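You operate a simulated robot arm through the tools that you are given. There is no shell and no other tool. Be economical: measure what you need, move in short steps, check, and stop when the job is done.

You are at the controls of a simulated robot arm. One attempt, no reset.

## Task
Feed the rolls tray and then the buns tray out of the magazine into the grey box.
Fine: they are the two lowest; use the purple slider and leave it back; the top tray stays in the magazine.
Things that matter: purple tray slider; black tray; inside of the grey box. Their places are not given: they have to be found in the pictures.

Only the result counts: the job must be done as asked and must still hold three seconds after the hand-in. Knocking over, shifting, dropping, spilling or breaking anything else fails it.

## Robot
A 6-joint arm with a two-finger parallel gripper, fixed in place. Base frame: the origin is at the foot of the arm, x ahead of it, y to its left, z up; the work surface is at about z = 900. Units: mm, degrees, N and s.
With the tool pointing down near the work surface it reaches from about 140 to 840 mm from the base axis. Its first joint turns from -166.0 to 166.0 degrees. Payload 3.91 kg.
The TCP is the grasp point between the finger pads, 30 mm short of the fingertips. In the tool frame z runs along the fingers and y along their closing line. The gripper opens to 110 mm. The fingers are 20 mm wide and 10 mm thick; the gripper's body (48 by 112 mm) begins 55 mm behind the TCP.
Orientation is that of the tool frame in the base frame, as a unit quaternion [x, y, z, w]. With the fingers straight down and closing along the base's y, the tool's x points along the base's -x, its y along +y and its z along -z.

## Interface
- The arm moves only by the tool nudge_tool. Its argument "commands" is one flat list of numbers, 7 for each row, row after row: the shift along the tool's x, y, z in mm, then the turn, a rotation vector about the tool's x, y, z in degrees, then the finger opening in mm, from 0 to 110. In form: [dx, dy, dz, rx, ry, rz, gripper, dx, dy, dz, rx, ry, rz, gripper, ...]. A call has 1 to 10 rows; each row is the pose to reach, as a shift and turn from the pose commanded when the call began, along the tool's axes at that moment. Rows are played at 5 a second. More than 50 mm and 8.6 degrees between two rows, or a gripper value outside its range, and nothing of the call is played. Where a pose cannot be reached the arm comes as near as it can. A force on the tool above 90 N (or 10 N above the force at the start of the call, whichever is more), or a blocked arm, ends the call early, and 0.2 s more pass. Each finger travels about 108 mm/s and halts on what it meets, pressing with about 37 N; the grip force reading is that of the motor and also rises with nothing between the fingers. The clock runs only during rows and for 0.2 s after the last one: add rows that repeat a pose to give the fingers time. The reply holds the time, the measured pose of the TCP, the force on the tool along the base axes, the opening and the grip force, in the units named above and with some noise.
- Cameras (640 x 400 px; columns grow to the right, rows downward): "scene" is fixed at [399.5, 500.5, 1480.2]; the picture's right is [-1.00, 0.09, 0.00], its down [0.09, 0.93, -0.37] and it looks along [-0.03, -0.37, -0.93] (base axes); focal length 214 px, centre (320, 200). "wrist" rides on the gripper at [77, 7, -114] in the tool frame; the picture's right is [-0.09, 1.00, 0.00], its down [-0.80, -0.07, -0.59] and it looks along [-0.59, -0.05, 0.80] (tool axes); focal length 270 px, centre (320, 200).
- grab_frame(camera): a new picture of that camera. No time passes.
- slide_trunk(by): slides the trunk up (or, below 0, down) by that many mm; the arm rides with it, the base frame stays. It gives what a move gives, with no picture.
- point_at(camera, pixels): for up to 12 pixels [column, row] of the newest picture of that camera ("zoom" is the newest enlarged one), the place [x, y, z] in the base frame of the surface seen there, good to about 2 mm. No time passes.
- zoom(camera, box): a new picture of the part [left, top, right, bottom] of that camera's present view, enlarged. No time passes.
- sign_off(): hands the job in; it is judged then, once.

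Keep the steps short. Do not move on a guess: measure, check each grasp and each placing, and mend mistakes. In all there are 80 turns and 34 pictures (those below and enlarged ones count). Leave the gripper open and the arm clear of the work at the hand-in unless told otherwise, and finish with a single line.

The tools are called after "Emit:" as a command line: name --argument value ..., lists and objects as JSON in quotes. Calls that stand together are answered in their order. nudge_tool: Moves the arm, as the interface text tells. Its arguments: {"type":"object","properties":{"commands":{"type":"array","items":{"type":"number"}}},"required":["commands"]} The other tools are called the same way: slide_trunk (by) slides the trunk up or down; grab_frame (camera) takes a picture; point_at (camera, pixels) gives the place of the surface under pixels of a picture; zoom (camera, box) takes an enlarged picture of a part of a camera's view; sign_off () hands the job in.

At the start:

```text
time: 0.0
tool_pos: [413.6, 143.6, 1170.7]
tcp_rot: [0.0, 1.0, 0.0, 0.0]
ft_force: [0.8, 1.1, -0.4]
grip_width: 110.1
grip_force: 0.0
trunk travel left (down, up): [-475.0, 65.0]
```

scene: 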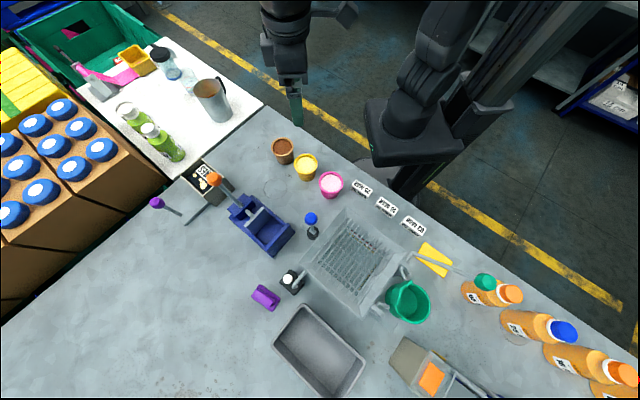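
wrist: 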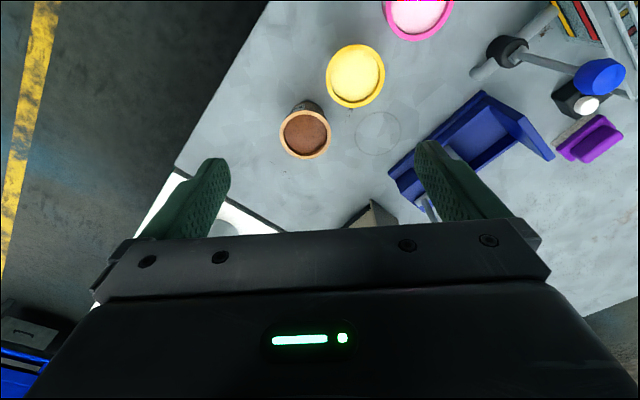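

I see a rack-like thing near (350,255), a purple block at (265,297) and a grey box at (318,350). I'll zoom in on that area first.

Emit:
zoom --camera "scene" --box '[230, 190, 450, 400]'

Emit:
zoom --camera "scene" --box '[140, 130, 340, 260]'

```text
1.90 times, centred on (340, 295) of scene
```

zoom: 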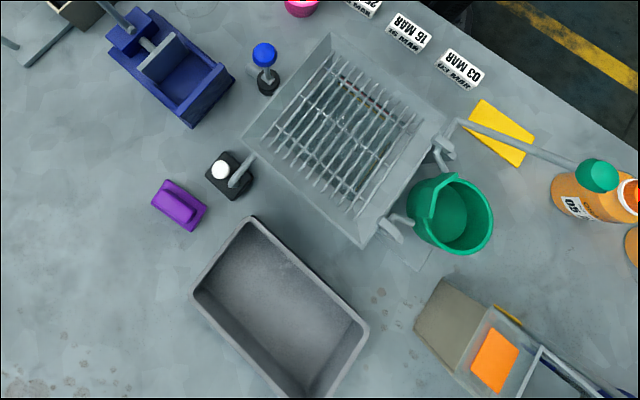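

```text
3.08 times, centred on (240, 195) of scene
```

zoom: 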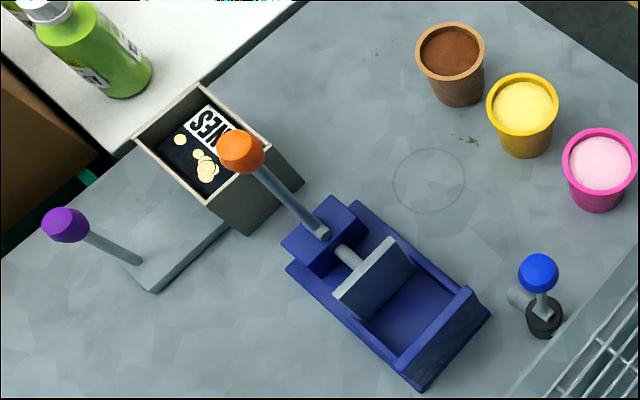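

A magazine-like box with a black labelled tray sits at (203,178), with a purple-knobbed part at (157,202). I'll measure them, plus the grey box candidates.

Emit:
point_at --camera "zoom" --pixels '[[65, 222], [132, 258], [153, 290], [228, 230], [135, 138], [208, 200], [195, 85], [270, 145], [195, 160], [250, 233], [303, 183], [118, 255]]'

Emit:
point_at --camera "scene" --pixels '[[265, 297], [315, 350], [305, 307], [275, 342], [363, 357], [355, 250], [310, 220], [287, 280], [150, 100], [200, 225], [228, 205], [265, 230]]'

```text
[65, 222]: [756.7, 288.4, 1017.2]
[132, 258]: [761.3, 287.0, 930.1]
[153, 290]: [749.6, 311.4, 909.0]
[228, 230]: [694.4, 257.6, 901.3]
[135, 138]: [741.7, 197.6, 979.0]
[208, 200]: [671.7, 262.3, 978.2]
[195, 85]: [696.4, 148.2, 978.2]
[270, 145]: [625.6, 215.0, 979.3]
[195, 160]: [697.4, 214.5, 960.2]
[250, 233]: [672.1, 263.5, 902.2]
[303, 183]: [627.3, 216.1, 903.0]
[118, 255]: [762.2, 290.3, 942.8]
```

```text
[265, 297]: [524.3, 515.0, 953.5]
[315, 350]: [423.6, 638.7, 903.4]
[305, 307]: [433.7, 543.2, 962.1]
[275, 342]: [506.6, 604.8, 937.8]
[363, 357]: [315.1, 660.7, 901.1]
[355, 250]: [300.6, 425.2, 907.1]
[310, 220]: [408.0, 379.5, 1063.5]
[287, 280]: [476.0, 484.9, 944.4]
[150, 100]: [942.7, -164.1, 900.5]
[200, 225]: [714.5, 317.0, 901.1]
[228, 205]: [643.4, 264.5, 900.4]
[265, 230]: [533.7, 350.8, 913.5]
```

The magazine's top rim is at z≈979, and the slider pushes along (-0.7,-0.7). I'll swing the wrist camera round to look at the exit side from the arm's side.

Emit:
nudge_tool --commands '[-20, -18, 13, 0, 0, -7.5, 110, -40, -36, 26, 0, 0, -15, 110, -60, -54, 39, 0, 0, -22.5, 110, -80, -72, 52, 0, 0, -30, 110, -100, -90, 65, 0, 0, -37.5, 110, -120, -110, 80, 0, 0, -45, 110]'

Emit:
grab_frame --camera "wrist"

```text
time: 1.4
tool_pos: [536.0, 34.3, 1090.9]
tcp_rot: [-0.384, 0.923, 0.0, -0.001]
ft_force: [-0.4, -0.3, 0.4]
grip_width: 110.0
grip_force: 0.1
trunk travel left (down, up): [-475.0, 65.0]
```

```text
29 pictures are left
```

wrist: 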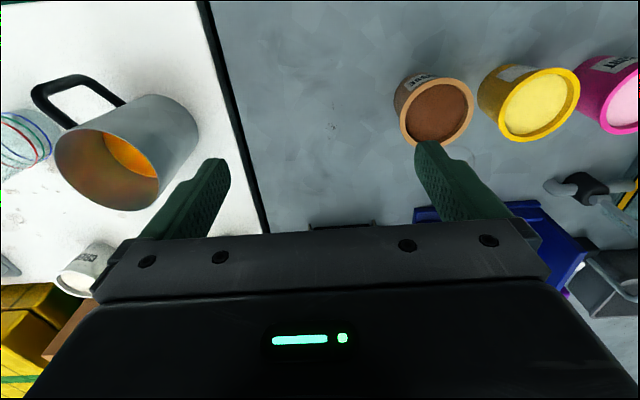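

The camera sees mostly downwards and the magazine is hidden by the gripper at (340,228). I'll move forward about 90 mm and tilt the view to look at the exit face.

Emit:
nudge_tool --commands '[-22, 4, 0, 0, -7.5, 0, 110, -45, 8, 0, 0, -15, 0, 110, -67, 12, 0, 0, -22.5, 0, 110, -90, 15, 0, 0, -30, 0, 110]'

Emit:
grab_frame --camera "wrist"

```text
time: 2.4
tool_pos: [586.4, 109.9, 1089.6]
tcp_rot: [-0.37, 0.892, 0.099, 0.24]
ft_force: [0.0, -0.2, 0.1]
grip_width: 109.6
grip_force: 0.0
trunk travel left (down, up): [-475.0, 65.0]
```

```text
28 pictures are left
```

wrist: 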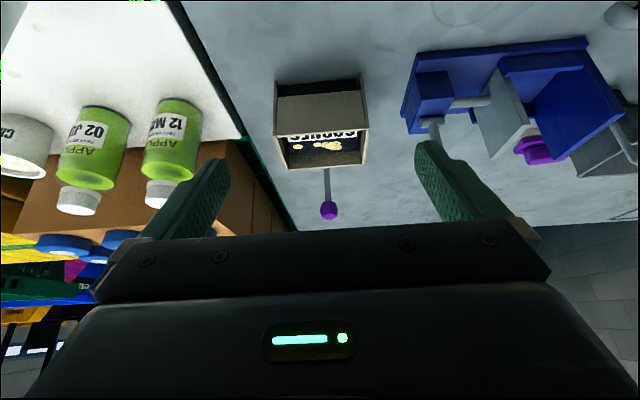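

Emit:
zoom --camera "wrist" --box '[250, 50, 400, 230]'

```text
2.22 times, centred on (325, 140) of wrist
```

zoom: 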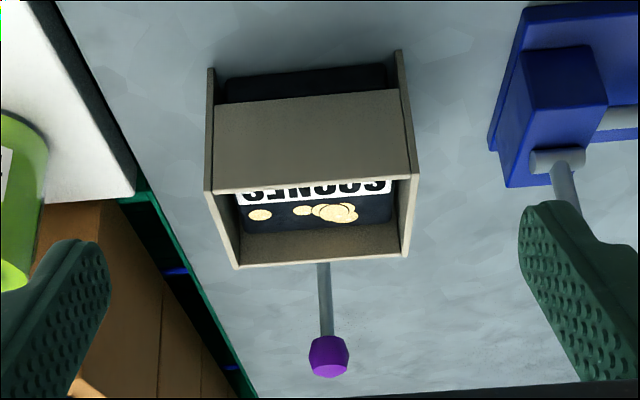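

The exit slot is at the bottom of the near face, with a black tray visible at zoom (305,82), and the top tray reads SCONES. Now I'll measure the slot, tray edge, knob and table in front.

Emit:
point_at --camera "zoom" --pixels '[[225, 90], [225, 100], [305, 70], [305, 80], [305, 92], [383, 68], [305, 105], [305, 55], [328, 345], [328, 370], [325, 290], [310, 165]]'

Emit:
zoom --camera "wrist" --box '[265, 55, 375, 125]'

```text
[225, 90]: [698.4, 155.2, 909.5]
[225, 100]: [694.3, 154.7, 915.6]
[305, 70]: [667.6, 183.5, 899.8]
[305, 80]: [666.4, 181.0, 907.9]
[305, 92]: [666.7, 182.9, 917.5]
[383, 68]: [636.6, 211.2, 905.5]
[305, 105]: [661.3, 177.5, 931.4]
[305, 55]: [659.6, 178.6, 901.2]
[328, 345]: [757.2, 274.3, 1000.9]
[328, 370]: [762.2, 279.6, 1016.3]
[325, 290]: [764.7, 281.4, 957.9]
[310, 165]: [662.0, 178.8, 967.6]
```

```text
5.71 times, centred on (320, 90) of wrist
```

zoom: 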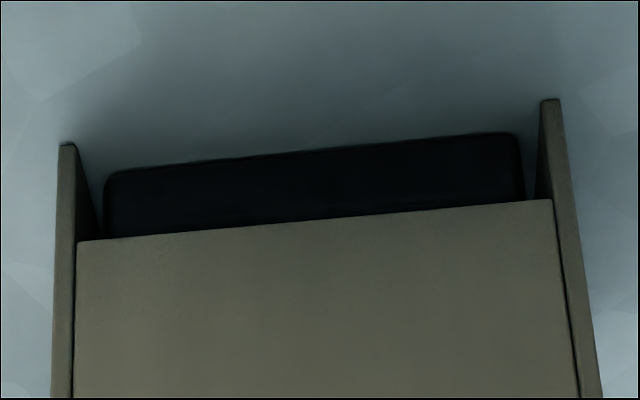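

The lowest tray sits at z≈900–920 behind the slot. The knob is at about (760,281), z≈1000–1020. I'll level the tool, then go above the knob.

Emit:
nudge_tool --commands '[0, 0, 0, 0, 7.5, 0, 110, 0, 0, 0, 0, 15, 0, 110, 0, 0, 0, 0, 22.5, 0, 110, 0, 0, 0, 0, 30, 0, 110]'

Emit:
nudge_tool --commands '[-30, 0, -10, 0, 0, -1, 110, -70, 0, -10, 0, 0, -2, 110, -110, 0, -10, 0, 0, -2, 110, -150, 0, -10, 0, 0, -2, 110, -180, 0, -10, 0, 0, -2, 110]'

Emit:
grab_frame --camera "wrist"

```text
time: 3.4
tool_pos: [587.0, 110.4, 1089.8]
tcp_rot: [-0.383, 0.924, 0.0, -0.002]
ft_force: [0.3, 0.0, 0.4]
grip_width: 110.3
grip_force: 0.1
trunk travel left (down, up): [-475.0, 65.0]
```

```text
time: 4.6
tool_pos: [717.1, 238.4, 1101.6]
tcp_rot: [-0.398, 0.917, 0.0, 0.0]
ft_force: [-0.1, 0.4, -0.3]
grip_width: 109.8
grip_force: 0.1
trunk travel left (down, up): [-475.0, 65.0]
```

```text
25 pictures are left
```

wrist: 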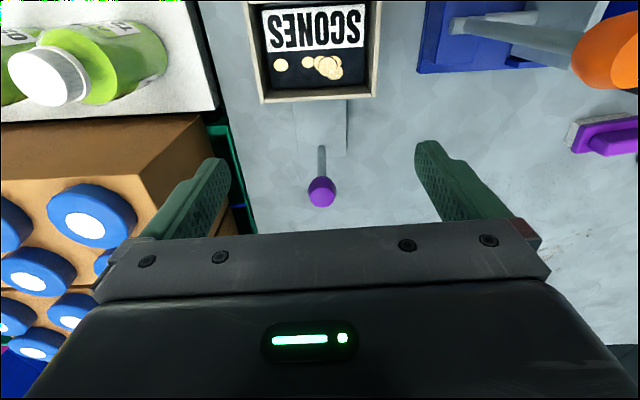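

Good view: knob at (321,192), plate at (320,128), magazine rear wall at (320,98). I'll measure these.

Emit:
point_at --camera "wrist" --pixels '[[321, 190], [309, 192], [334, 192], [321, 180], [322, 150], [305, 125], [298, 150], [346, 145], [320, 103], [258, 103], [375, 96], [346, 110]]'

Emit:
zoom --camera "wrist" --box '[240, 0, 400, 220]'

```text
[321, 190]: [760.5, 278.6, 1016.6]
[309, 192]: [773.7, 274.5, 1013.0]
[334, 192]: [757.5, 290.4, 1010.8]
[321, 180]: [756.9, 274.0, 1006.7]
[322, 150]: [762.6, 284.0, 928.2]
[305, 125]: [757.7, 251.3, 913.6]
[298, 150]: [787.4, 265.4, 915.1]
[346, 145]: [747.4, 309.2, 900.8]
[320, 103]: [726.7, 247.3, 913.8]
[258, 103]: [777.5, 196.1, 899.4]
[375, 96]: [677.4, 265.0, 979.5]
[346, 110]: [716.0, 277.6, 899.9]
```

```text
1.82 times, centred on (320, 110) of wrist
```

zoom: 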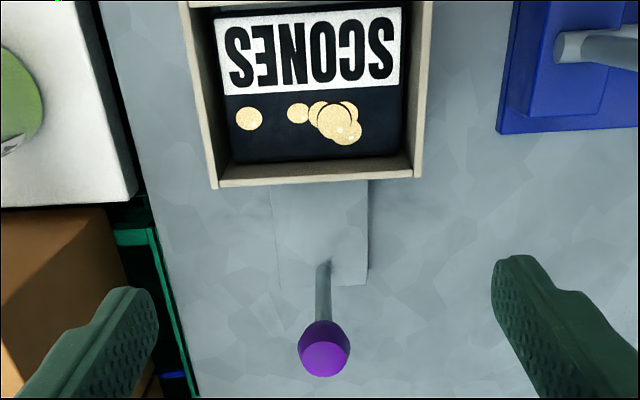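

Before descending I'll check the heights of the cartons at the left finger.

Emit:
point_at --camera "wrist" --pixels '[[205, 120], [190, 155], [150, 140], [85, 220], [215, 130], [225, 180], [240, 215]]'

Emit:
nudge_tool --commands '[-20, -4, 0, 0, 0, 0, 70, -40, -4, 0, 0, 0, 0, 50, -67, -4, 0, 0, 0, 0, 50]'

```text
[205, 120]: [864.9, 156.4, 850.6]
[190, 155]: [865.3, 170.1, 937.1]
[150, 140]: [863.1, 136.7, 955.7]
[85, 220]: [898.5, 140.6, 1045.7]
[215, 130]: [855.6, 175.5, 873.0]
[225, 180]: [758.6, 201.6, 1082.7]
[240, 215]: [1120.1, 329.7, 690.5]
```

```text
time: 5.4
tool_pos: [757.8, 281.4, 1100.2]
tcp_rot: [-0.398, 0.917, 0.0, 0.002]
ft_force: [-0.7, -1.0, 0.1]
grip_width: 49.9
grip_force: 0.2
out of reach, approached as far as the arm can: row 3
trunk travel left (down, up): [-475.0, 65.0]
```

The arm fell 6 mm short at this height. Going lower should give more reach, so I'll descend in steps (tips stay above the knob first).

Emit:
nudge_tool --commands '[0, 0, 30, 0, 0, 0, 50, 0, 0, 45, 0, 0, 0, 50]'

```text
time: 6.0
tool_pos: [757.2, 280.8, 1054.5]
tcp_rot: [-0.399, 0.917, 0.0, 0.0]
ft_force: [0.5, -0.1, -0.4]
grip_width: 50.0
grip_force: 0.0
trunk travel left (down, up): [-475.0, 65.0]
```

Emit:
nudge_tool --commands '[-8, -3, 0, 0, 0, 0, 50, -8, -3, 20, 0, 0, 0, 50, -8, -3, 41, 0, 0, 0, 50]'

Emit:
grab_frame --camera "wrist"

```text
time: 6.8
tool_pos: [765.4, 284.0, 1012.8]
tcp_rot: [-0.398, 0.917, 0.0, 0.0]
ft_force: [-0.2, -1.0, -0.1]
grip_width: 50.0
grip_force: 0.2
trunk travel left (down, up): [-475.0, 65.0]
```

```text
23 pictures are left
```

wrist: 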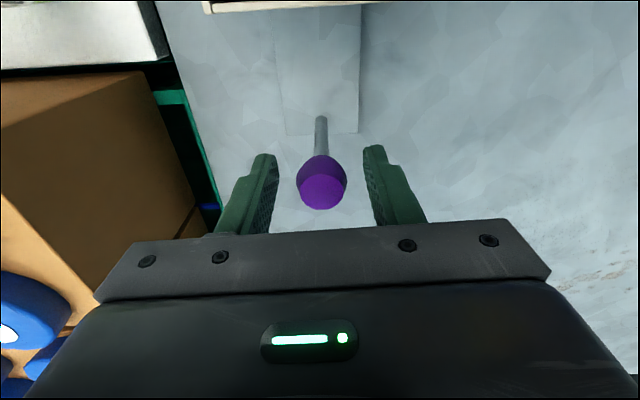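

The knob is between the fingers. I'll close on it.

Emit:
nudge_tool --commands '[0, 0, 0, 0, 0, 0, 30, 0, 0, 0, 0, 0, 0, 15, 0, 0, 0, 0, 0, 0, 15]'

```text
time: 7.6
tool_pos: [764.4, 284.1, 1013.5]
tcp_rot: [-0.399, 0.917, 0.0, 0.0]
ft_force: [-2.5, 1.5, -0.8]
grip_width: 27.1
grip_force: 44.9
trunk travel left (down, up): [-475.0, 65.0]
```

Gripped (27 mm, 45 N). Now push the slider forward along tool +x in small steps, watching the force.

Emit:
nudge_tool --commands '[8, 0, 0, 0, 0, 0, 15, 16, 0, 0, 0, 0, 0, 15, 24, 0, 0, 0, 0, 0, 15, 32, 0, 0, 0, 0, 0, 15, 40, 0, 0, 0, 0, 0, 15, 48, 0, 0, 0, 0, 0, 15, 54, 0, 0, 0, 0, 0, 15, 60, 0, 0, 0, 0, 0, 15]'

Emit:
grab_frame --camera "wrist"

Emit:
zoom --camera "scene" --box '[140, 110, 300, 240]'

```text
time: 9.4
tool_pos: [722.1, 241.3, 1012.3]
tcp_rot: [-0.399, 0.917, -0.002, -0.001]
ft_force: [-9.7, 10.6, -4.5]
grip_width: 26.9
grip_force: 44.4
trunk travel left (down, up): [-475.0, 65.0]
```

```text
22 pictures are left
```

wrist: 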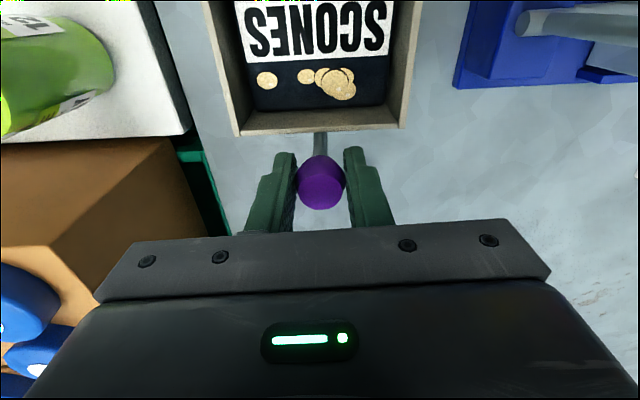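

```text
3.08 times, centred on (220, 175) of scene
```

zoom: 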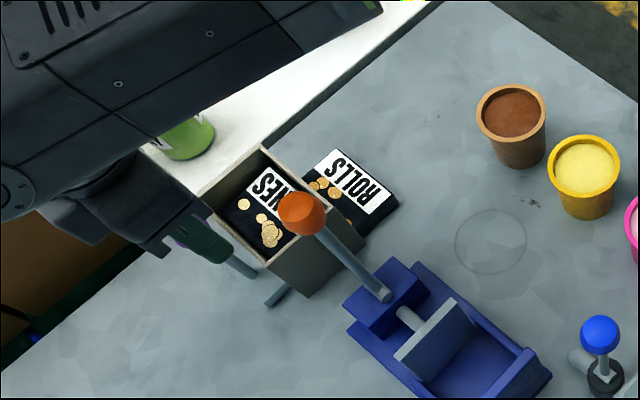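

ROLLS is coming out. There is a side force of about 14 N, so the true axis is nearer 45°. I'll correct 2 mm sideways and push the rest until nearly at the wall.

Emit:
nudge_tool --commands '[0, 2, 0, 0, 0, 0, 15, 4, 2.1, 0, 0, 0, 0, 15, 8, 2.2, 0, 0, 0, 0, 15]'

Emit:
zoom --camera "scene" --box '[170, 130, 290, 210]'

```text
time: 10.2
tool_pos: [718.8, 237.8, 1013.2]
tcp_rot: [-0.399, 0.917, -0.001, -0.001]
ft_force: [-0.6, 14.0, -5.3]
grip_width: 27.1
grip_force: 45.5
trunk travel left (down, up): [-475.0, 65.0]
```

```text
5.00 times, centred on (230, 170) of scene
```

zoom: 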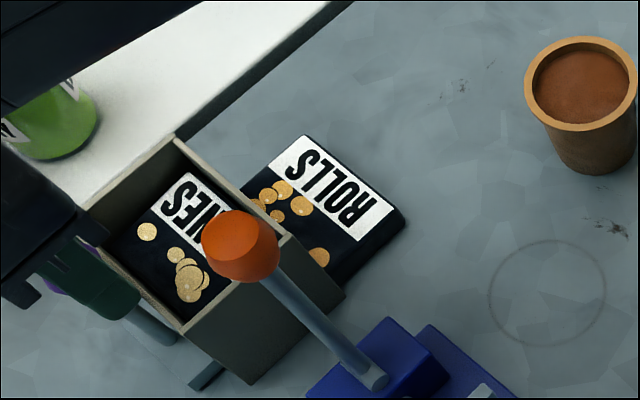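

Total stroke is 65 mm, with rising resistance. I'll measure the tray corners to see whether it is clear of the magazine.

Emit:
point_at --camera "zoom" --pixels '[[303, 138], [403, 220], [345, 285], [248, 190], [340, 190], [404, 232], [180, 145], [285, 240], [343, 298], [290, 190]]'

Emit:
nudge_tool --commands '[2, 2, 0, 0, 0, 0, 15, 5, 2, 0, 0, 0, 0, 15]'

```text
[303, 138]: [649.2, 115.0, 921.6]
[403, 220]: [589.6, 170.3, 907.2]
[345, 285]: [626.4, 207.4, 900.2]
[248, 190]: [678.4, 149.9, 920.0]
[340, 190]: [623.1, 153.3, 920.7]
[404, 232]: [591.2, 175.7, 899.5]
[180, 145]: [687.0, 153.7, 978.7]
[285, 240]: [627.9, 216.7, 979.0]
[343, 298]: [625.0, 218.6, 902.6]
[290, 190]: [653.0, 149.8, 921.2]
```

```text
time: 10.8
tool_pos: [717.0, 236.8, 1012.3]
tcp_rot: [-0.4, 0.917, 0.0, 0.003]
ft_force: [26.8, 25.7, 1.4]
grip_width: 26.9
grip_force: 45.3
trunk travel left (down, up): [-475.0, 65.0]
```

The stop is reached (37 N) and the tray is out about 57 mm past the face. Now I'll pull the slider back to its exact starting place.

Emit:
nudge_tool --commands '[-7, -2, 0, 0, 0, 0, 15, -15, -2.2, 0, 0, 0, 0, 15, -25, -2.5, 0, 0, 0, 0, 15, -35, -2.9, 0, 0, 0, 0, 15, -45, -3.3, 0, 0, 0, 0, 15, -55, -3.7, 0, 0, 0, 0, 15, -65, -4, 0, 0, 0, 0, 15, -73, -4.2, 0, 0, 0, 0, 15, -73, -4.2, 0, 0, 0, 0, 15]'

Emit:
zoom --camera "scene" --box '[140, 130, 290, 230]'

```text
time: 12.8
tool_pos: [764.6, 283.5, 1012.0]
tcp_rot: [-0.399, 0.917, 0.0, -0.002]
ft_force: [-12.3, 4.0, -6.6]
grip_width: 27.1
grip_force: 45.6
trunk travel left (down, up): [-475.0, 65.0]
```

```text
4.00 times, centred on (215, 180) of scene
```

zoom: 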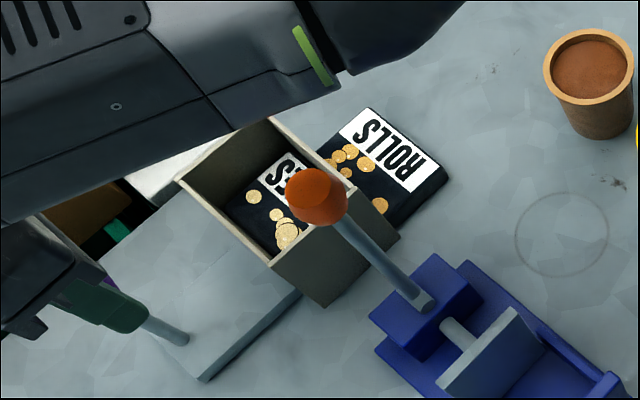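

The slider is back. I'll check that the stack dropped, release the knob and rise.

Emit:
point_at --camera "zoom" --pixels '[[280, 190], [255, 235], [405, 170], [390, 185]]'

Emit:
nudge_tool --commands '[0, 0, 0, 0, 0, 0, 40, 0, 0, 0, 0, 0, 0, 50, 0, 0, -20, 0, 0, 0, 50, 0, 0, -50, 0, 0, 0, 50, 60, 0, -70, 0, 0, 0, 60]'

```text
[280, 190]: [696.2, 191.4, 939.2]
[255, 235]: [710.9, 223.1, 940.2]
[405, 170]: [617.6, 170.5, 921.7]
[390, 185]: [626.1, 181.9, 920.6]
```

```text
refused: row 5 steps farther than a row can; nothing moved
```

Emit:
nudge_tool --commands '[0, 0, 0, 0, 0, 0, 40, 0, 0, 0, 0, 0, 0, 50, 0, 0, -20, 0, 0, 0, 50, 0, 0, -55, 0, 0, 0, 50, 40, 0, -75, 0, 0, 0, 60, 80, 0, -75, 0, 0, 0, 70, 120, 0, -75, 0, 0, 0, 90, 160, 0, -75, 0, 0, 0, 110, 180, 0, -75, 0, 0, 0, 110]'

Emit:
grab_frame --camera "wrist"

```text
time: 14.8
tool_pos: [639.9, 150.5, 1088.4]
tcp_rot: [-0.399, 0.917, 0.0, 0.0]
ft_force: [-0.3, 0.0, 0.0]
grip_width: 109.9
grip_force: 0.1
trunk travel left (down, up): [-475.0, 65.0]
```

```text
18 pictures are left
```

wrist: 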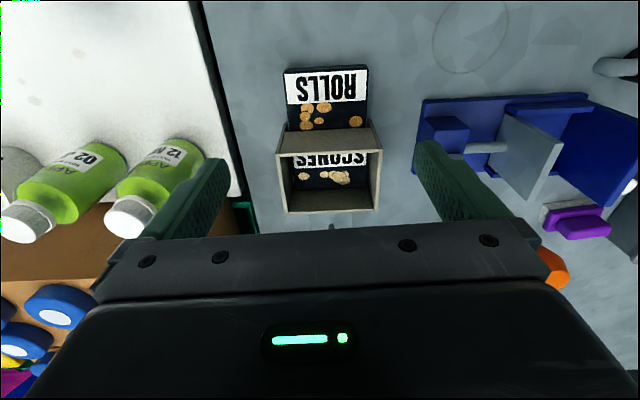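

ROLLS lies in front of the exit. I'll zoom in and measure its edges.

Emit:
zoom --camera "wrist" --box '[255, 40, 405, 160]'

Emit:
point_at --camera "wrist" --pixels '[[286, 72], [366, 68], [368, 125], [288, 130], [326, 100], [340, 70], [300, 128], [330, 140]]'

```text
3.33 times, centred on (330, 100) of wrist
```

zoom: 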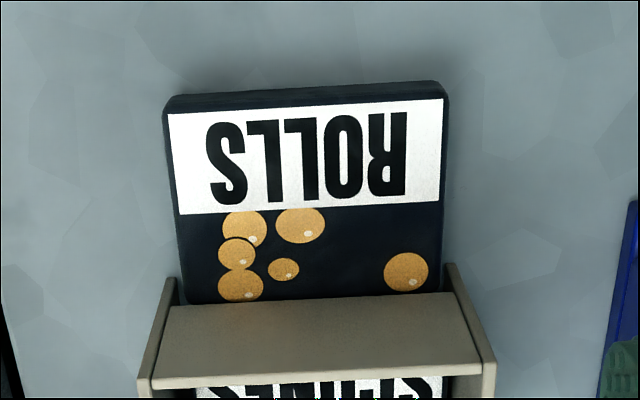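

```text
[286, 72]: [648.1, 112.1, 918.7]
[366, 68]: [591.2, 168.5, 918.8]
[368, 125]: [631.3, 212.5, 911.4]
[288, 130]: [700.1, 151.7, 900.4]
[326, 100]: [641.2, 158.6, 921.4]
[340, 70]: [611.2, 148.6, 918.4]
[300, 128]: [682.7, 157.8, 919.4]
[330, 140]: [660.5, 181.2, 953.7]
```

ROLLS is about 80 mm wide and 20 tall, turned 45°, with its front edge centred at (619.5,140.3). I'll grip across the width, 27 mm behind the front edge, and descend to TCP z≈935.

Emit:
nudge_tool --commands '[-5.6, 7.2, 20, 0, 0, 2, 110, -5.6, 7.2, 60, 0, 0, 2, 110, -5.6, 7.2, 100, 0, 0, 2, 110, -5.6, 7.2, 135, 0, 0, 2, 110, -5.6, 7.2, 153, 0, 0, 2, 110]'

Emit:
grab_frame --camera "wrist"

```text
time: 16.0
tool_pos: [639.9, 160.2, 933.5]
tcp_rot: [-0.382, 0.924, -0.001, 0.0]
ft_force: [0.3, 0.9, -0.9]
grip_width: 109.9
grip_force: 0.1
trunk travel left (down, up): [-475.0, 65.0]
```

```text
16 pictures are left
```

wrist: 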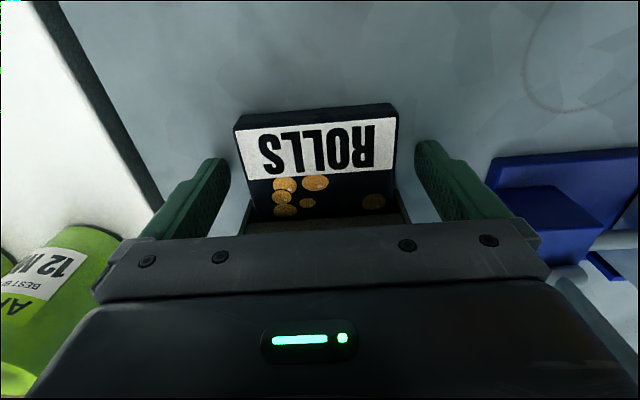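

The tray sits between the fingers. I'll close on it.

Emit:
nudge_tool --commands '[0, 0, 0, 0, 0, 0, 95, 0, 0, 0, 0, 0, 0, 80, 0, 0, 0, 0, 0, 0, 70, 0, 0, 0, 0, 0, 0, 70]'

```text
time: 17.0
tool_pos: [639.7, 160.1, 934.6]
tcp_rot: [-0.383, 0.924, 0.0, -0.001]
ft_force: [-0.1, 0.3, -0.4]
grip_width: 84.2
grip_force: 37.0
trunk travel left (down, up): [-475.0, 65.0]
```

Held at 84 mm. I'll slide it out 25 mm away from the magazine, then lift.

Emit:
nudge_tool --commands '[10, 0, -0.5, 0, 0, 0, 70, 20, 0, -0.5, 0, 0, 0, 70, 27, 0, -1, 0, 0, 0, 70, 27, 0, -40, 0, 0, 0, 70, 27, 0, -85, 0, 0, 0, 70, 27, 0, -130, 0, 0, 0, 70]'

Emit:
zoom --camera "scene" --box '[130, 110, 450, 400]'

```text
time: 18.4
tool_pos: [620.5, 140.4, 1063.1]
tcp_rot: [-0.383, 0.924, 0.0, 0.0]
ft_force: [0.2, -0.5, -0.7]
grip_width: 84.4
grip_force: 36.8
trunk travel left (down, up): [-475.0, 65.0]
```

```text
1.38 times, centred on (290, 255) of scene
```

zoom: 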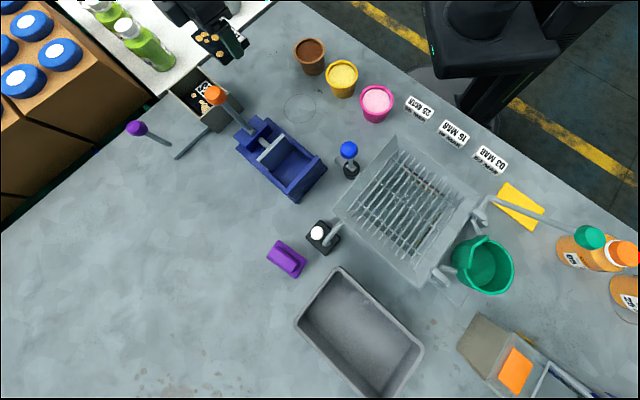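

Tray lifted. Now I'll measure the grey box's rim and floor.

Emit:
point_at --camera "zoom" --pixels '[[340, 269], [297, 320], [422, 347], [380, 395], [346, 300], [310, 325], [385, 350], [360, 345], [315, 335], [370, 375], [345, 290], [405, 345]]'

Emit:
point_at --camera "scene" --pixels '[[311, 215], [310, 219], [253, 197], [260, 175], [287, 280], [313, 220], [215, 178], [288, 275], [312, 232], [405, 290]]'

```text
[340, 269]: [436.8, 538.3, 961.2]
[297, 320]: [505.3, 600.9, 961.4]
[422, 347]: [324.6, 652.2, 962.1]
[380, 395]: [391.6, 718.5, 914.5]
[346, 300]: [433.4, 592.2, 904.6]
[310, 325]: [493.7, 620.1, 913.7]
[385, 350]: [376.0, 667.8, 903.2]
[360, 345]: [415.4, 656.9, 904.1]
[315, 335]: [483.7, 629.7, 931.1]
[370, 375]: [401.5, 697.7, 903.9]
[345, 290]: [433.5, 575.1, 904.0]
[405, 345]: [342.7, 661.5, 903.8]
```

```text
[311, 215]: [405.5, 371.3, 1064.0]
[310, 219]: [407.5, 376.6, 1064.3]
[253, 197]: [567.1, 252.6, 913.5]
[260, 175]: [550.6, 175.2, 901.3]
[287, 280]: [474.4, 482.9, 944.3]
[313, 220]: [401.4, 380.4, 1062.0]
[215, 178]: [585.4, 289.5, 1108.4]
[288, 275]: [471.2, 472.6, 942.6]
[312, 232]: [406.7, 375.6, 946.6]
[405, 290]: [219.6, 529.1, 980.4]
```

Box rim corners are about (437,538), (505,601), (325,652), (393,715), with the rim at 961 and floor at 904. Its long axis runs at 135°, which already matches my closing line, and the centre is about (415,626). The lever knob reaches z≈1110, so I'll carry high along an inner path.

Emit:
nudge_tool --commands '[0, 0, -35, 0, 0, 0, 70, 0, 0, -70, 0, 0, 0, 70, 0, 0, -103, 0, 0, 0, 70, 0, 42, -103, 0, 0, 0, 70, 0, 85, -103, 0, 0, 0, 70, 0, 127, -103, 0, 0, 0, 70, 0, 170, -103, 0, 0, 0, 70]'

Emit:
nudge_tool --commands '[-23, 41, 0, 0, 0, 0, 70, -46, 81, 0, 0, 0, 0, 70, -69, 122, 0, 0, 0, 0, 70, -92, 163, 0, 0, 0, 0, 70, -114, 195, 20, 0, 0, 0, 70, -135, 226, 40, 0, 0, 0, 70, -156, 257, 60, 0, 0, 0, 70, -177, 288, 80, 0, 0, 0, 70, -199, 319, 100, 0, 0, 0, 70, -199, 319, 105, 0, 0, 0, 70]'

Emit:
grab_frame --camera "wrist"

```text
time: 20.0
tool_pos: [497.7, 261.3, 1169.9]
tcp_rot: [-0.384, 0.923, 0.0, 0.0]
ft_force: [0.2, 0.5, -0.6]
grip_width: 84.3
grip_force: 37.0
trunk travel left (down, up): [-475.0, 65.0]
```

```text
time: 22.2
tool_pos: [416.5, 629.7, 1063.0]
tcp_rot: [-0.383, 0.924, 0.0, 0.0]
ft_force: [-0.4, -0.3, -0.5]
grip_width: 84.0
grip_force: 37.1
trunk travel left (down, up): [-475.0, 65.0]
```

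```text
14 pictures are left
```

wrist: 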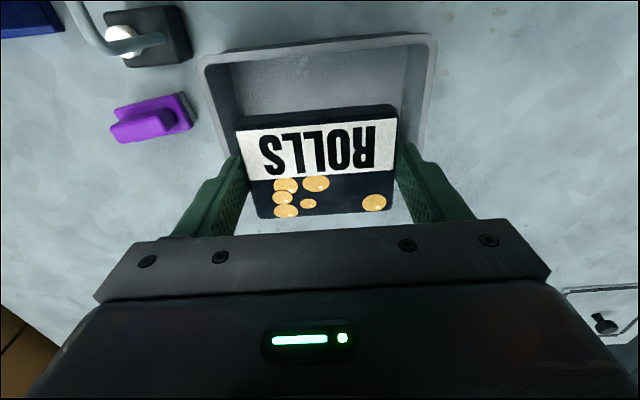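

The tray is over the box. I'll measure the near rim to centre it exactly.

Emit:
point_at --camera "wrist" --pixels '[[205, 58], [432, 38], [320, 46], [214, 75], [420, 55], [230, 150], [424, 140], [320, 75], [240, 85], [395, 75], [320, 95], [318, 112]]'

```text
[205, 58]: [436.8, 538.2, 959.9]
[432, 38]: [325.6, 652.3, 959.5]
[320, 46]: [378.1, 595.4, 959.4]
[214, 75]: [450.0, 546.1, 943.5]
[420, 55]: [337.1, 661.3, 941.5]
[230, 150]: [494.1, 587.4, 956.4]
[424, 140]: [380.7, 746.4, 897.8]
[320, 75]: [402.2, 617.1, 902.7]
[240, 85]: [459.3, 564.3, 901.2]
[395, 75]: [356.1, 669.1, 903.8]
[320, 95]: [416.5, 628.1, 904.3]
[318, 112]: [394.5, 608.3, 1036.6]
```

Centring is within about 2 mm. I'll lower until the tray is just at the box floor (TCP z≈938).

Emit:
nudge_tool --commands '[2, 0, 40, 0, 0, 0, 70, 2, 0, 80, 0, 0, 0, 70, 2, 0, 110, 0, 0, 0, 70, 2, 0, 120, 0, 0, 0, 70, 2, 0, 124, 0, 0, 0, 70]'

```text
time: 23.4
tool_pos: [415.5, 626.9, 938.9]
tcp_rot: [-0.383, 0.924, 0.0, 0.0]
ft_force: [0.7, -0.1, -0.4]
grip_width: 84.1
grip_force: 37.4
trunk travel left (down, up): [-475.0, 65.0]
```

No contact yet; I'll lower 2 mm more, open gently to 98 and rise.

Emit:
nudge_tool --commands '[0, 0, 1.5, 0, 0, 0, 70, 0, 0, 1.5, 0, 0, 0, 86, 0, 0, 1.5, 0, 0, 0, 98, 0, 0, 1.5, 0, 0, 0, 98, 0, 0, -40, 0, 0, 0, 98, 0, 0, -85, 0, 0, 0, 98, 0, 0, -130, 0, 0, 0, 98]'

Emit:
grab_frame --camera "wrist"

```text
time: 25.0
tool_pos: [414.8, 627.3, 1071.5]
tcp_rot: [-0.382, 0.924, -0.001, 0.0]
ft_force: [0.4, -0.4, 0.0]
grip_width: 98.0
grip_force: 0.1
trunk travel left (down, up): [-475.0, 65.0]
```

```text
13 pictures are left
```

wrist: 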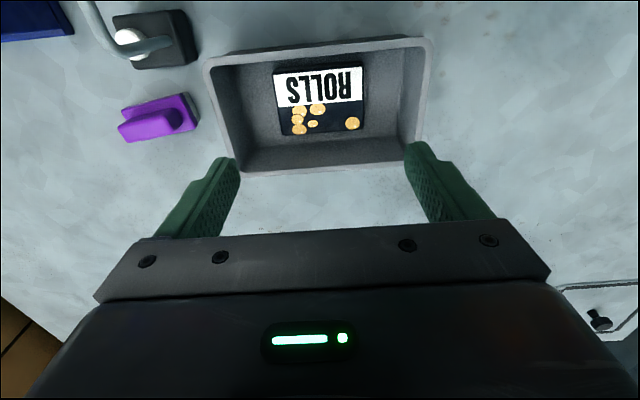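

ROLLS lies flat in the box. Now back by the same path towards the magazine.

Emit:
nudge_tool --commands '[21, -31, -20, 0, 0, 0, 80, 42, -62, -40, 0, 0, 0, 50, 63, -93, -60, 0, 0, 0, 50, 84, -124, -80, 0, 0, 0, 50, 105, -156, -98, 0, 0, 0, 50, 128, -196, -98, 0, 0, 0, 50, 151, -236, -98, 0, 0, 0, 50, 174, -277, -98, 0, 0, 0, 50, 197, -319, -98, 0, 0, 0, 50]'

Emit:
nudge_tool --commands '[0, -42, 0, 0, 0, 0, 50, 0, -85, 0, 0, 0, 0, 50, 0, -127, 0, 0, 0, 0, 50, 0, -170, 20, 0, 0, 0, 50, -10, -170, 60, 0, 0, 0, 50, -50, -170, 80, 0, 0, 0, 50, -90, -170, 80, 0, 0, 0, 50, -130, -170, 80, 0, 0, 0, 50]'

```text
time: 27.0
tool_pos: [502.4, 261.1, 1170.0]
tcp_rot: [-0.383, 0.924, 0.0, 0.0]
ft_force: [0.0, -0.2, 0.9]
grip_width: 50.1
grip_force: 0.0
trunk travel left (down, up): [-475.0, 65.0]
```

```text
time: 28.8
tool_pos: [714.9, 233.9, 1087.7]
tcp_rot: [-0.383, 0.924, 0.0, -0.001]
ft_force: [-0.1, -0.1, 0.2]
grip_width: 49.9
grip_force: 0.1
trunk travel left (down, up): [-475.0, 65.0]
```

At (715,234). I'll descend a bit, go forward over the knob at (765,284), then down around it.

Emit:
nudge_tool --commands '[-10, 0, 20, 0, 0, 0, 50, -40, 0, 28, 0, 0, 0, 50, -71, 0, 30, 0, 0, 0, 50, -71, 0, 30, 0, 0, 0, 50]'

Emit:
grab_frame --camera "wrist"

```text
time: 29.8
tool_pos: [764.9, 284.9, 1056.9]
tcp_rot: [-0.382, 0.924, 0.0, 0.001]
ft_force: [0.3, 1.2, 0.0]
grip_width: 50.2
grip_force: 0.0
trunk travel left (down, up): [-475.0, 65.0]
```

```text
12 pictures are left
```

wrist: 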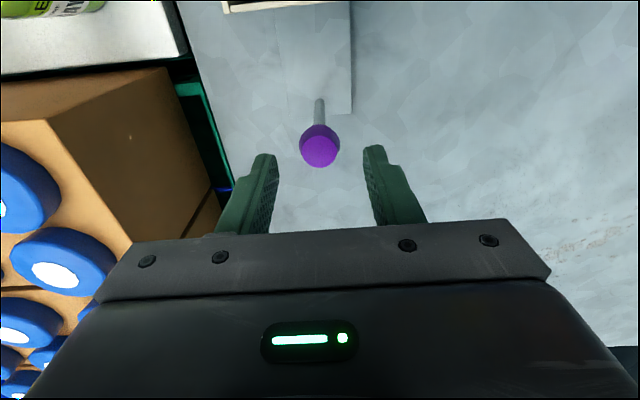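

The knob is centred between the fingers. I'll descend 44 mm and close.

Emit:
nudge_tool --commands '[0, 0, 22, 0, 0, 0, 50, 0, 0, 44, 0, 0, 0, 50, 0, 0, 44, 0, 0, 0, 30, 0, 0, 44, 0, 0, 0, 15, 0, 0, 44, 0, 0, 0, 15]'

```text
time: 31.0
tool_pos: [764.4, 283.1, 1012.9]
tcp_rot: [-0.383, 0.924, 0.0, 0.0]
ft_force: [-0.1, -1.4, -2.0]
grip_width: 27.5
grip_force: 45.4
trunk travel left (down, up): [-475.0, 65.0]
```

Gripped. Push the slider to its stop.

Emit:
nudge_tool --commands '[8, 0, 0, 0, 0, 0, 15, 16, 0, 0, 0, 0, 0, 15, 24, 0, 0, 0, 0, 0, 15, 32, 0, 0, 0, 0, 0, 15, 40, 0, 0, 0, 0, 0, 15, 48, 0, 0, 0, 0, 0, 15, 56, 0, 0, 0, 0, 0, 15, 62, 0, 0, 0, 0, 0, 15, 66, 0, 0, 0, 0, 0, 15, 69, 0, 0, 0, 0, 0, 15]'

```text
time: 33.2
tool_pos: [716.9, 235.9, 1011.6]
tcp_rot: [-0.383, 0.924, 0.0, 0.0]
ft_force: [14.0, 4.6, -4.6]
grip_width: 27.4
grip_force: 45.3
trunk travel left (down, up): [-475.0, 65.0]
```

At the stop (716.9,235.9). Now pull it back to the start.

Emit:
nudge_tool --commands '[-6, 0, 0, 0, 0, 0, 15, -15, 0, 0, 0, 0, 0, 15, -25, 0, 0, 0, 0, 0, 15, -35, 0, 0, 0, 0, 0, 15, -45, 0, 0, 0, 0, 0, 15, -55, 0, 0, 0, 0, 0, 15, -63, 0, 0, 0, 0, 0, 15, -69.5, 0, 0, 0, 0, 0, 15, -69.5, 0, 0, 0, 0, 0, 15]'

Emit:
zoom --camera "scene" --box '[140, 130, 290, 230]'

```text
time: 35.2
tool_pos: [763.8, 282.5, 1012.4]
tcp_rot: [-0.383, 0.924, 0.001, -0.001]
ft_force: [-6.5, -8.0, -8.8]
grip_width: 27.2
grip_force: 44.9
trunk travel left (down, up): [-475.0, 65.0]
```

```text
4.00 times, centred on (215, 180) of scene
```

zoom: 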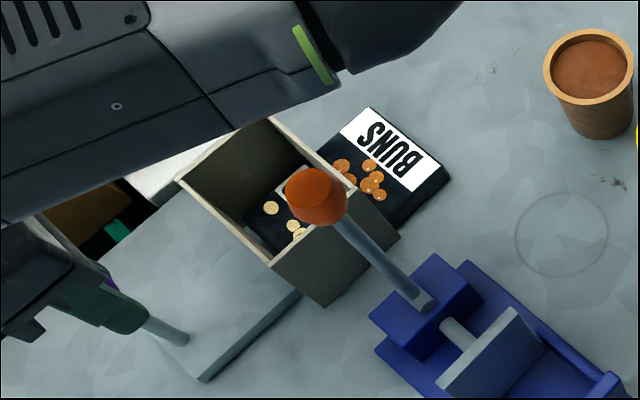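

BUNS is out and the slider is back, pulling against about 10 N. I'll pull a touch more to be sure it's fully back, then release, rise and go to the exit side.

Emit:
nudge_tool --commands '[-1.5, 0, 0, 0, 0, 0, 15, -1.5, 0, 0, 0, 0, 0, 15]'

Emit:
nudge_tool --commands '[0, 0, 0, 0, 0, 0, 40, 0, 0, 0, 0, 0, 0, 50, 0, 0, -20, 0, 0, 0, 50, 0, 0, -55, 0, 0, 0, 50, 40, 0, -75, 0, 0, 0, 60, 80, 0, -75, 0, 0, 0, 70, 120, 0, -75, 0, 0, 0, 90, 160, 0, -75, 0, 0, 0, 110, 180, 0, -75, 0, 0, 0, 110]'

Emit:
grab_frame --camera "wrist"

```text
time: 35.8
tool_pos: [765.4, 283.6, 1011.5]
tcp_rot: [-0.382, 0.924, 0.001, -0.002]
ft_force: [-16.7, -16.1, -14.9]
grip_width: 27.1
grip_force: 45.4
trunk travel left (down, up): [-475.0, 65.0]
```

```text
time: 37.8
tool_pos: [637.0, 157.6, 1087.6]
tcp_rot: [-0.383, 0.924, 0.001, 0.0]
ft_force: [-0.2, -0.5, -0.5]
grip_width: 109.9
grip_force: 0.2
trunk travel left (down, up): [-475.0, 65.0]
```

```text
10 pictures are left
```

wrist: 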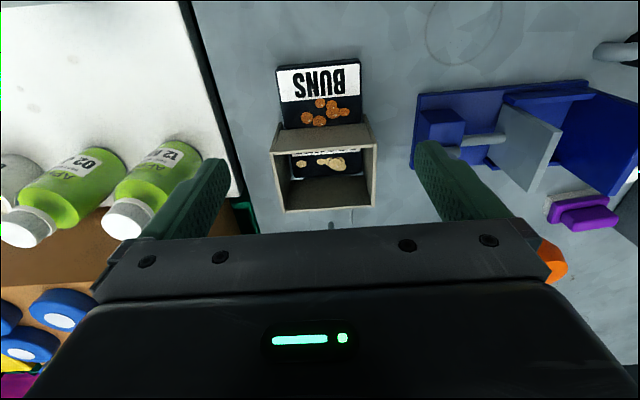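

Emit:
point_at --camera "wrist" --pixels '[[278, 68], [358, 62], [318, 66], [320, 95], [325, 165]]'

```text
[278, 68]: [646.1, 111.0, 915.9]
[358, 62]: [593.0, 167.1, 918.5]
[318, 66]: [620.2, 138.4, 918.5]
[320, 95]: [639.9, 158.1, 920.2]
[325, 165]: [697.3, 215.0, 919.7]
```

BUNS is in the same place as ROLLS was. I'll descend and grip as before.

Emit:
nudge_tool --commands '[-3.5, 0, 40, 0, 0, 0, 110, -3.5, 0, 80, 0, 0, 0, 110, -3.5, 0, 120, 0, 0, 0, 110, -3.5, 0, 153, 0, 0, 0, 110, -3.5, 0, 153, 0, 0, 0, 95, -3.5, 0, 153, 0, 0, 0, 80, -3.5, 0, 153, 0, 0, 0, 70, -3.5, 0, 153, 0, 0, 0, 70]'

```text
time: 39.6
tool_pos: [642.0, 160.1, 935.0]
tcp_rot: [-0.383, 0.924, -0.001, 0.001]
ft_force: [-0.2, -0.6, -0.1]
grip_width: 84.0
grip_force: 37.0
trunk travel left (down, up): [-475.0, 65.0]
```

Held at 84 mm. Slide out, lift, then rise to carrying height.

Emit:
nudge_tool --commands '[10, 0, -0.5, 0, 0, 0, 70, 20, 0, -0.5, 0, 0, 0, 70, 28, 0, -1, 0, 0, 0, 70, 28, 0, -40, 0, 0, 0, 70, 28, 0, -85, 0, 0, 0, 70, 28, 0, -130, 0, 0, 0, 70, 28, 0, -175, 0, 0, 0, 70, 28, 0, -234, 0, 0, 0, 70]'

```text
refused: row 8 steps farther than a row can; nothing moved
```

Emit:
nudge_tool --commands '[10, 0, -0.5, 0, 0, 0, 70, 20, 0, -0.5, 0, 0, 0, 70, 28, 0, -1, 0, 0, 0, 70, 28, 0, -40, 0, 0, 0, 70, 28, 0, -80, 0, 0, 0, 70, 28, 0, -120, 0, 0, 0, 70, 28, 0, -160, 0, 0, 0, 70, 28, 0, -200, 0, 0, 0, 70, 28, 0, -234, 0, 0, 0, 70]'

Emit:
nudge_tool --commands '[0, 42, 0, 0, 0, 0, 70, 0, 85, 0, 0, 0, 0, 70, 0, 127, 0, 0, 0, 0, 70, 0, 170, 0, 0, 0, 0, 70]'

Emit:
nudge_tool --commands '[-23, 41, 0, 0, 0, 0, 70, -46, 81, 0, 0, 0, 0, 70, -69, 122, 0, 0, 0, 0, 70, -92, 163, 0, 0, 0, 0, 70, -114, 195, 20, 0, 0, 0, 70, -135, 226, 40, 0, 0, 0, 70, -156, 257, 60, 0, 0, 0, 70, -177, 288, 80, 0, 0, 0, 70, -196, 319, 100, 0, 0, 0, 70, -196, 319, 105, 0, 0, 0, 70]'

Emit:
grab_frame --camera "wrist"

```text
time: 41.6
tool_pos: [621.4, 140.7, 1169.9]
tcp_rot: [-0.383, 0.924, 0.0, 0.0]
ft_force: [-0.8, 0.0, -0.6]
grip_width: 84.2
grip_force: 37.6
trunk travel left (down, up): [-475.0, 65.0]
```

```text
time: 42.6
tool_pos: [498.9, 264.3, 1169.1]
tcp_rot: [-0.383, 0.924, 0.0, -0.001]
ft_force: [-0.4, -1.2, -1.6]
grip_width: 84.0
grip_force: 37.2
trunk travel left (down, up): [-475.0, 65.0]
```

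```text
time: 44.8
tool_pos: [411.2, 625.7, 1065.4]
tcp_rot: [-0.384, 0.923, 0.0, -0.001]
ft_force: [0.6, -0.5, 0.0]
grip_width: 84.2
grip_force: 36.5
trunk travel left (down, up): [-475.0, 65.0]
```

```text
9 pictures are left
```

wrist: 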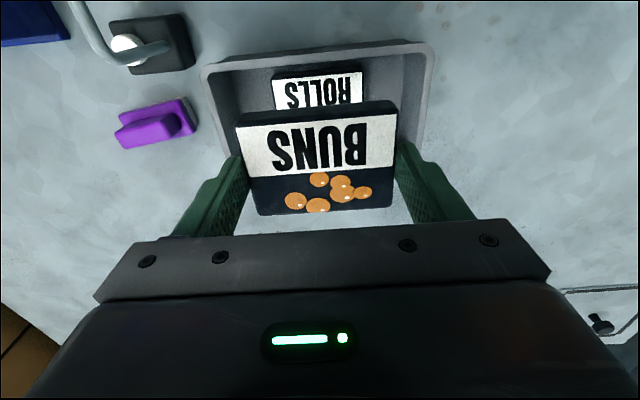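

I'll shift 4 mm to match the ROLLS position and lower BUNS onto it: ROLLS top is at about 924, so TCP z≈959.

Emit:
nudge_tool --commands '[-4, -2, 40, 0, 0, 0, 70, -4, -2, 80, 0, 0, 0, 70, -4, -2, 98, 0, 0, 0, 70, -4, -2, 103, 0, 0, 0, 70, -4, -2, 105.5, 0, 0, 0, 70]'

```text
time: 46.0
tool_pos: [417.9, 627.4, 959.1]
tcp_rot: [-0.382, 0.924, 0.0, 0.002]
ft_force: [0.4, 0.9, 8.4]
grip_width: 84.1
grip_force: 37.1
trunk travel left (down, up): [-475.0, 65.0]
```

Contact (8 N up), so it rests on ROLLS. Now I'll open to 98 and rise.

Emit:
nudge_tool --commands '[0, 0, 0, 0, 0, 0, 86, 0, 0, 0, 0, 0, 0, 98, 0, 0, 0, 0, 0, 0, 98, 0, 0, -40, 0, 0, 0, 98, 0, 0, -85, 0, 0, 0, 98, 0, 0, -130, 0, 0, 0, 110]'

Emit:
grab_frame --camera "wrist"

Emit:
zoom --camera "scene" --box '[130, 110, 330, 240]'

```text
time: 47.4
tool_pos: [417.3, 624.4, 1088.0]
tcp_rot: [-0.383, 0.924, 0.0, 0.0]
ft_force: [-0.3, -0.9, 0.1]
grip_width: 109.9
grip_force: 0.1
trunk travel left (down, up): [-475.0, 65.0]
```

```text
8 pictures are left
```

wrist: 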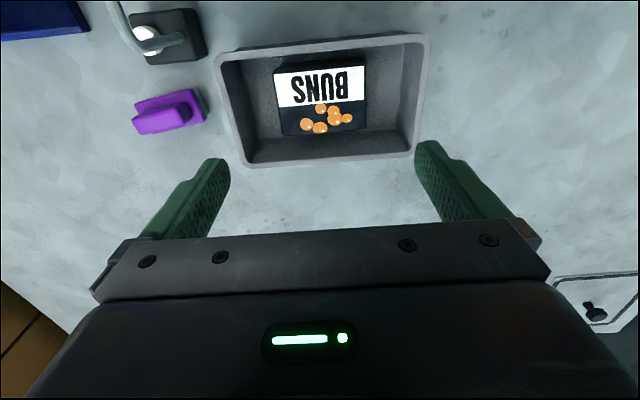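

```text
3.08 times, centred on (230, 175) of scene
```

zoom: 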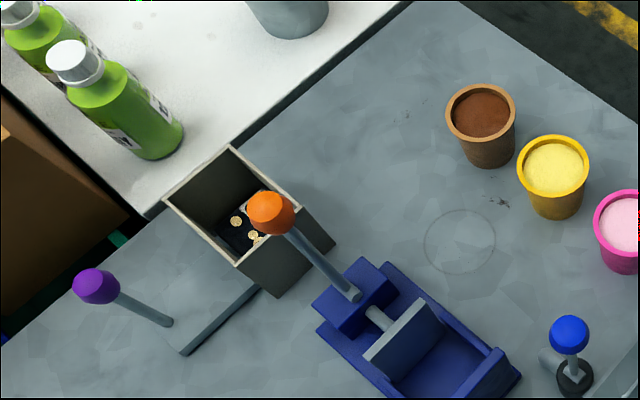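

BUNS is stacked in the box, SCONES remains and the slider looks back. A quick check of positions.

Emit:
point_at --camera "zoom" --pixels '[[97, 285], [165, 203], [236, 262], [300, 205], [230, 148], [180, 353], [238, 222], [250, 240]]'

Emit:
point_at --camera "wrist" --pixels '[[280, 75], [358, 72], [360, 125], [287, 132], [222, 60], [428, 40]]'

```text
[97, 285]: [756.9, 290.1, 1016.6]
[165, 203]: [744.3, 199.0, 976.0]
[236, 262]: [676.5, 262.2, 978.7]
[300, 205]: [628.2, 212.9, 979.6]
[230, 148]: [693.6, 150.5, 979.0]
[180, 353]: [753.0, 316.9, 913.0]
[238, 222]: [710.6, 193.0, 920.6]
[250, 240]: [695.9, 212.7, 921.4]
```

```text
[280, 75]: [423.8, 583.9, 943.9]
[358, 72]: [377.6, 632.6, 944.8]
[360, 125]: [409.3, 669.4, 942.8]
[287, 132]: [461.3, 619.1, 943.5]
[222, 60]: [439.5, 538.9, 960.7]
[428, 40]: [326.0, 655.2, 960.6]
```

Both trays lie level at z≈944, below the 961 rim. SCONES is at the bottom of the magazine, the slider is back, and the magazine and box haven't moved. The gripper is open and clear, so I'll hand in.

Emit:
sign_off

```text
The job is handed in.
```

The rolls tray and then the buns tray were fed out with the purple slider and now lie stacked in the grey box (buns on rolls), with the scones tray still in the magazine and the slider back.
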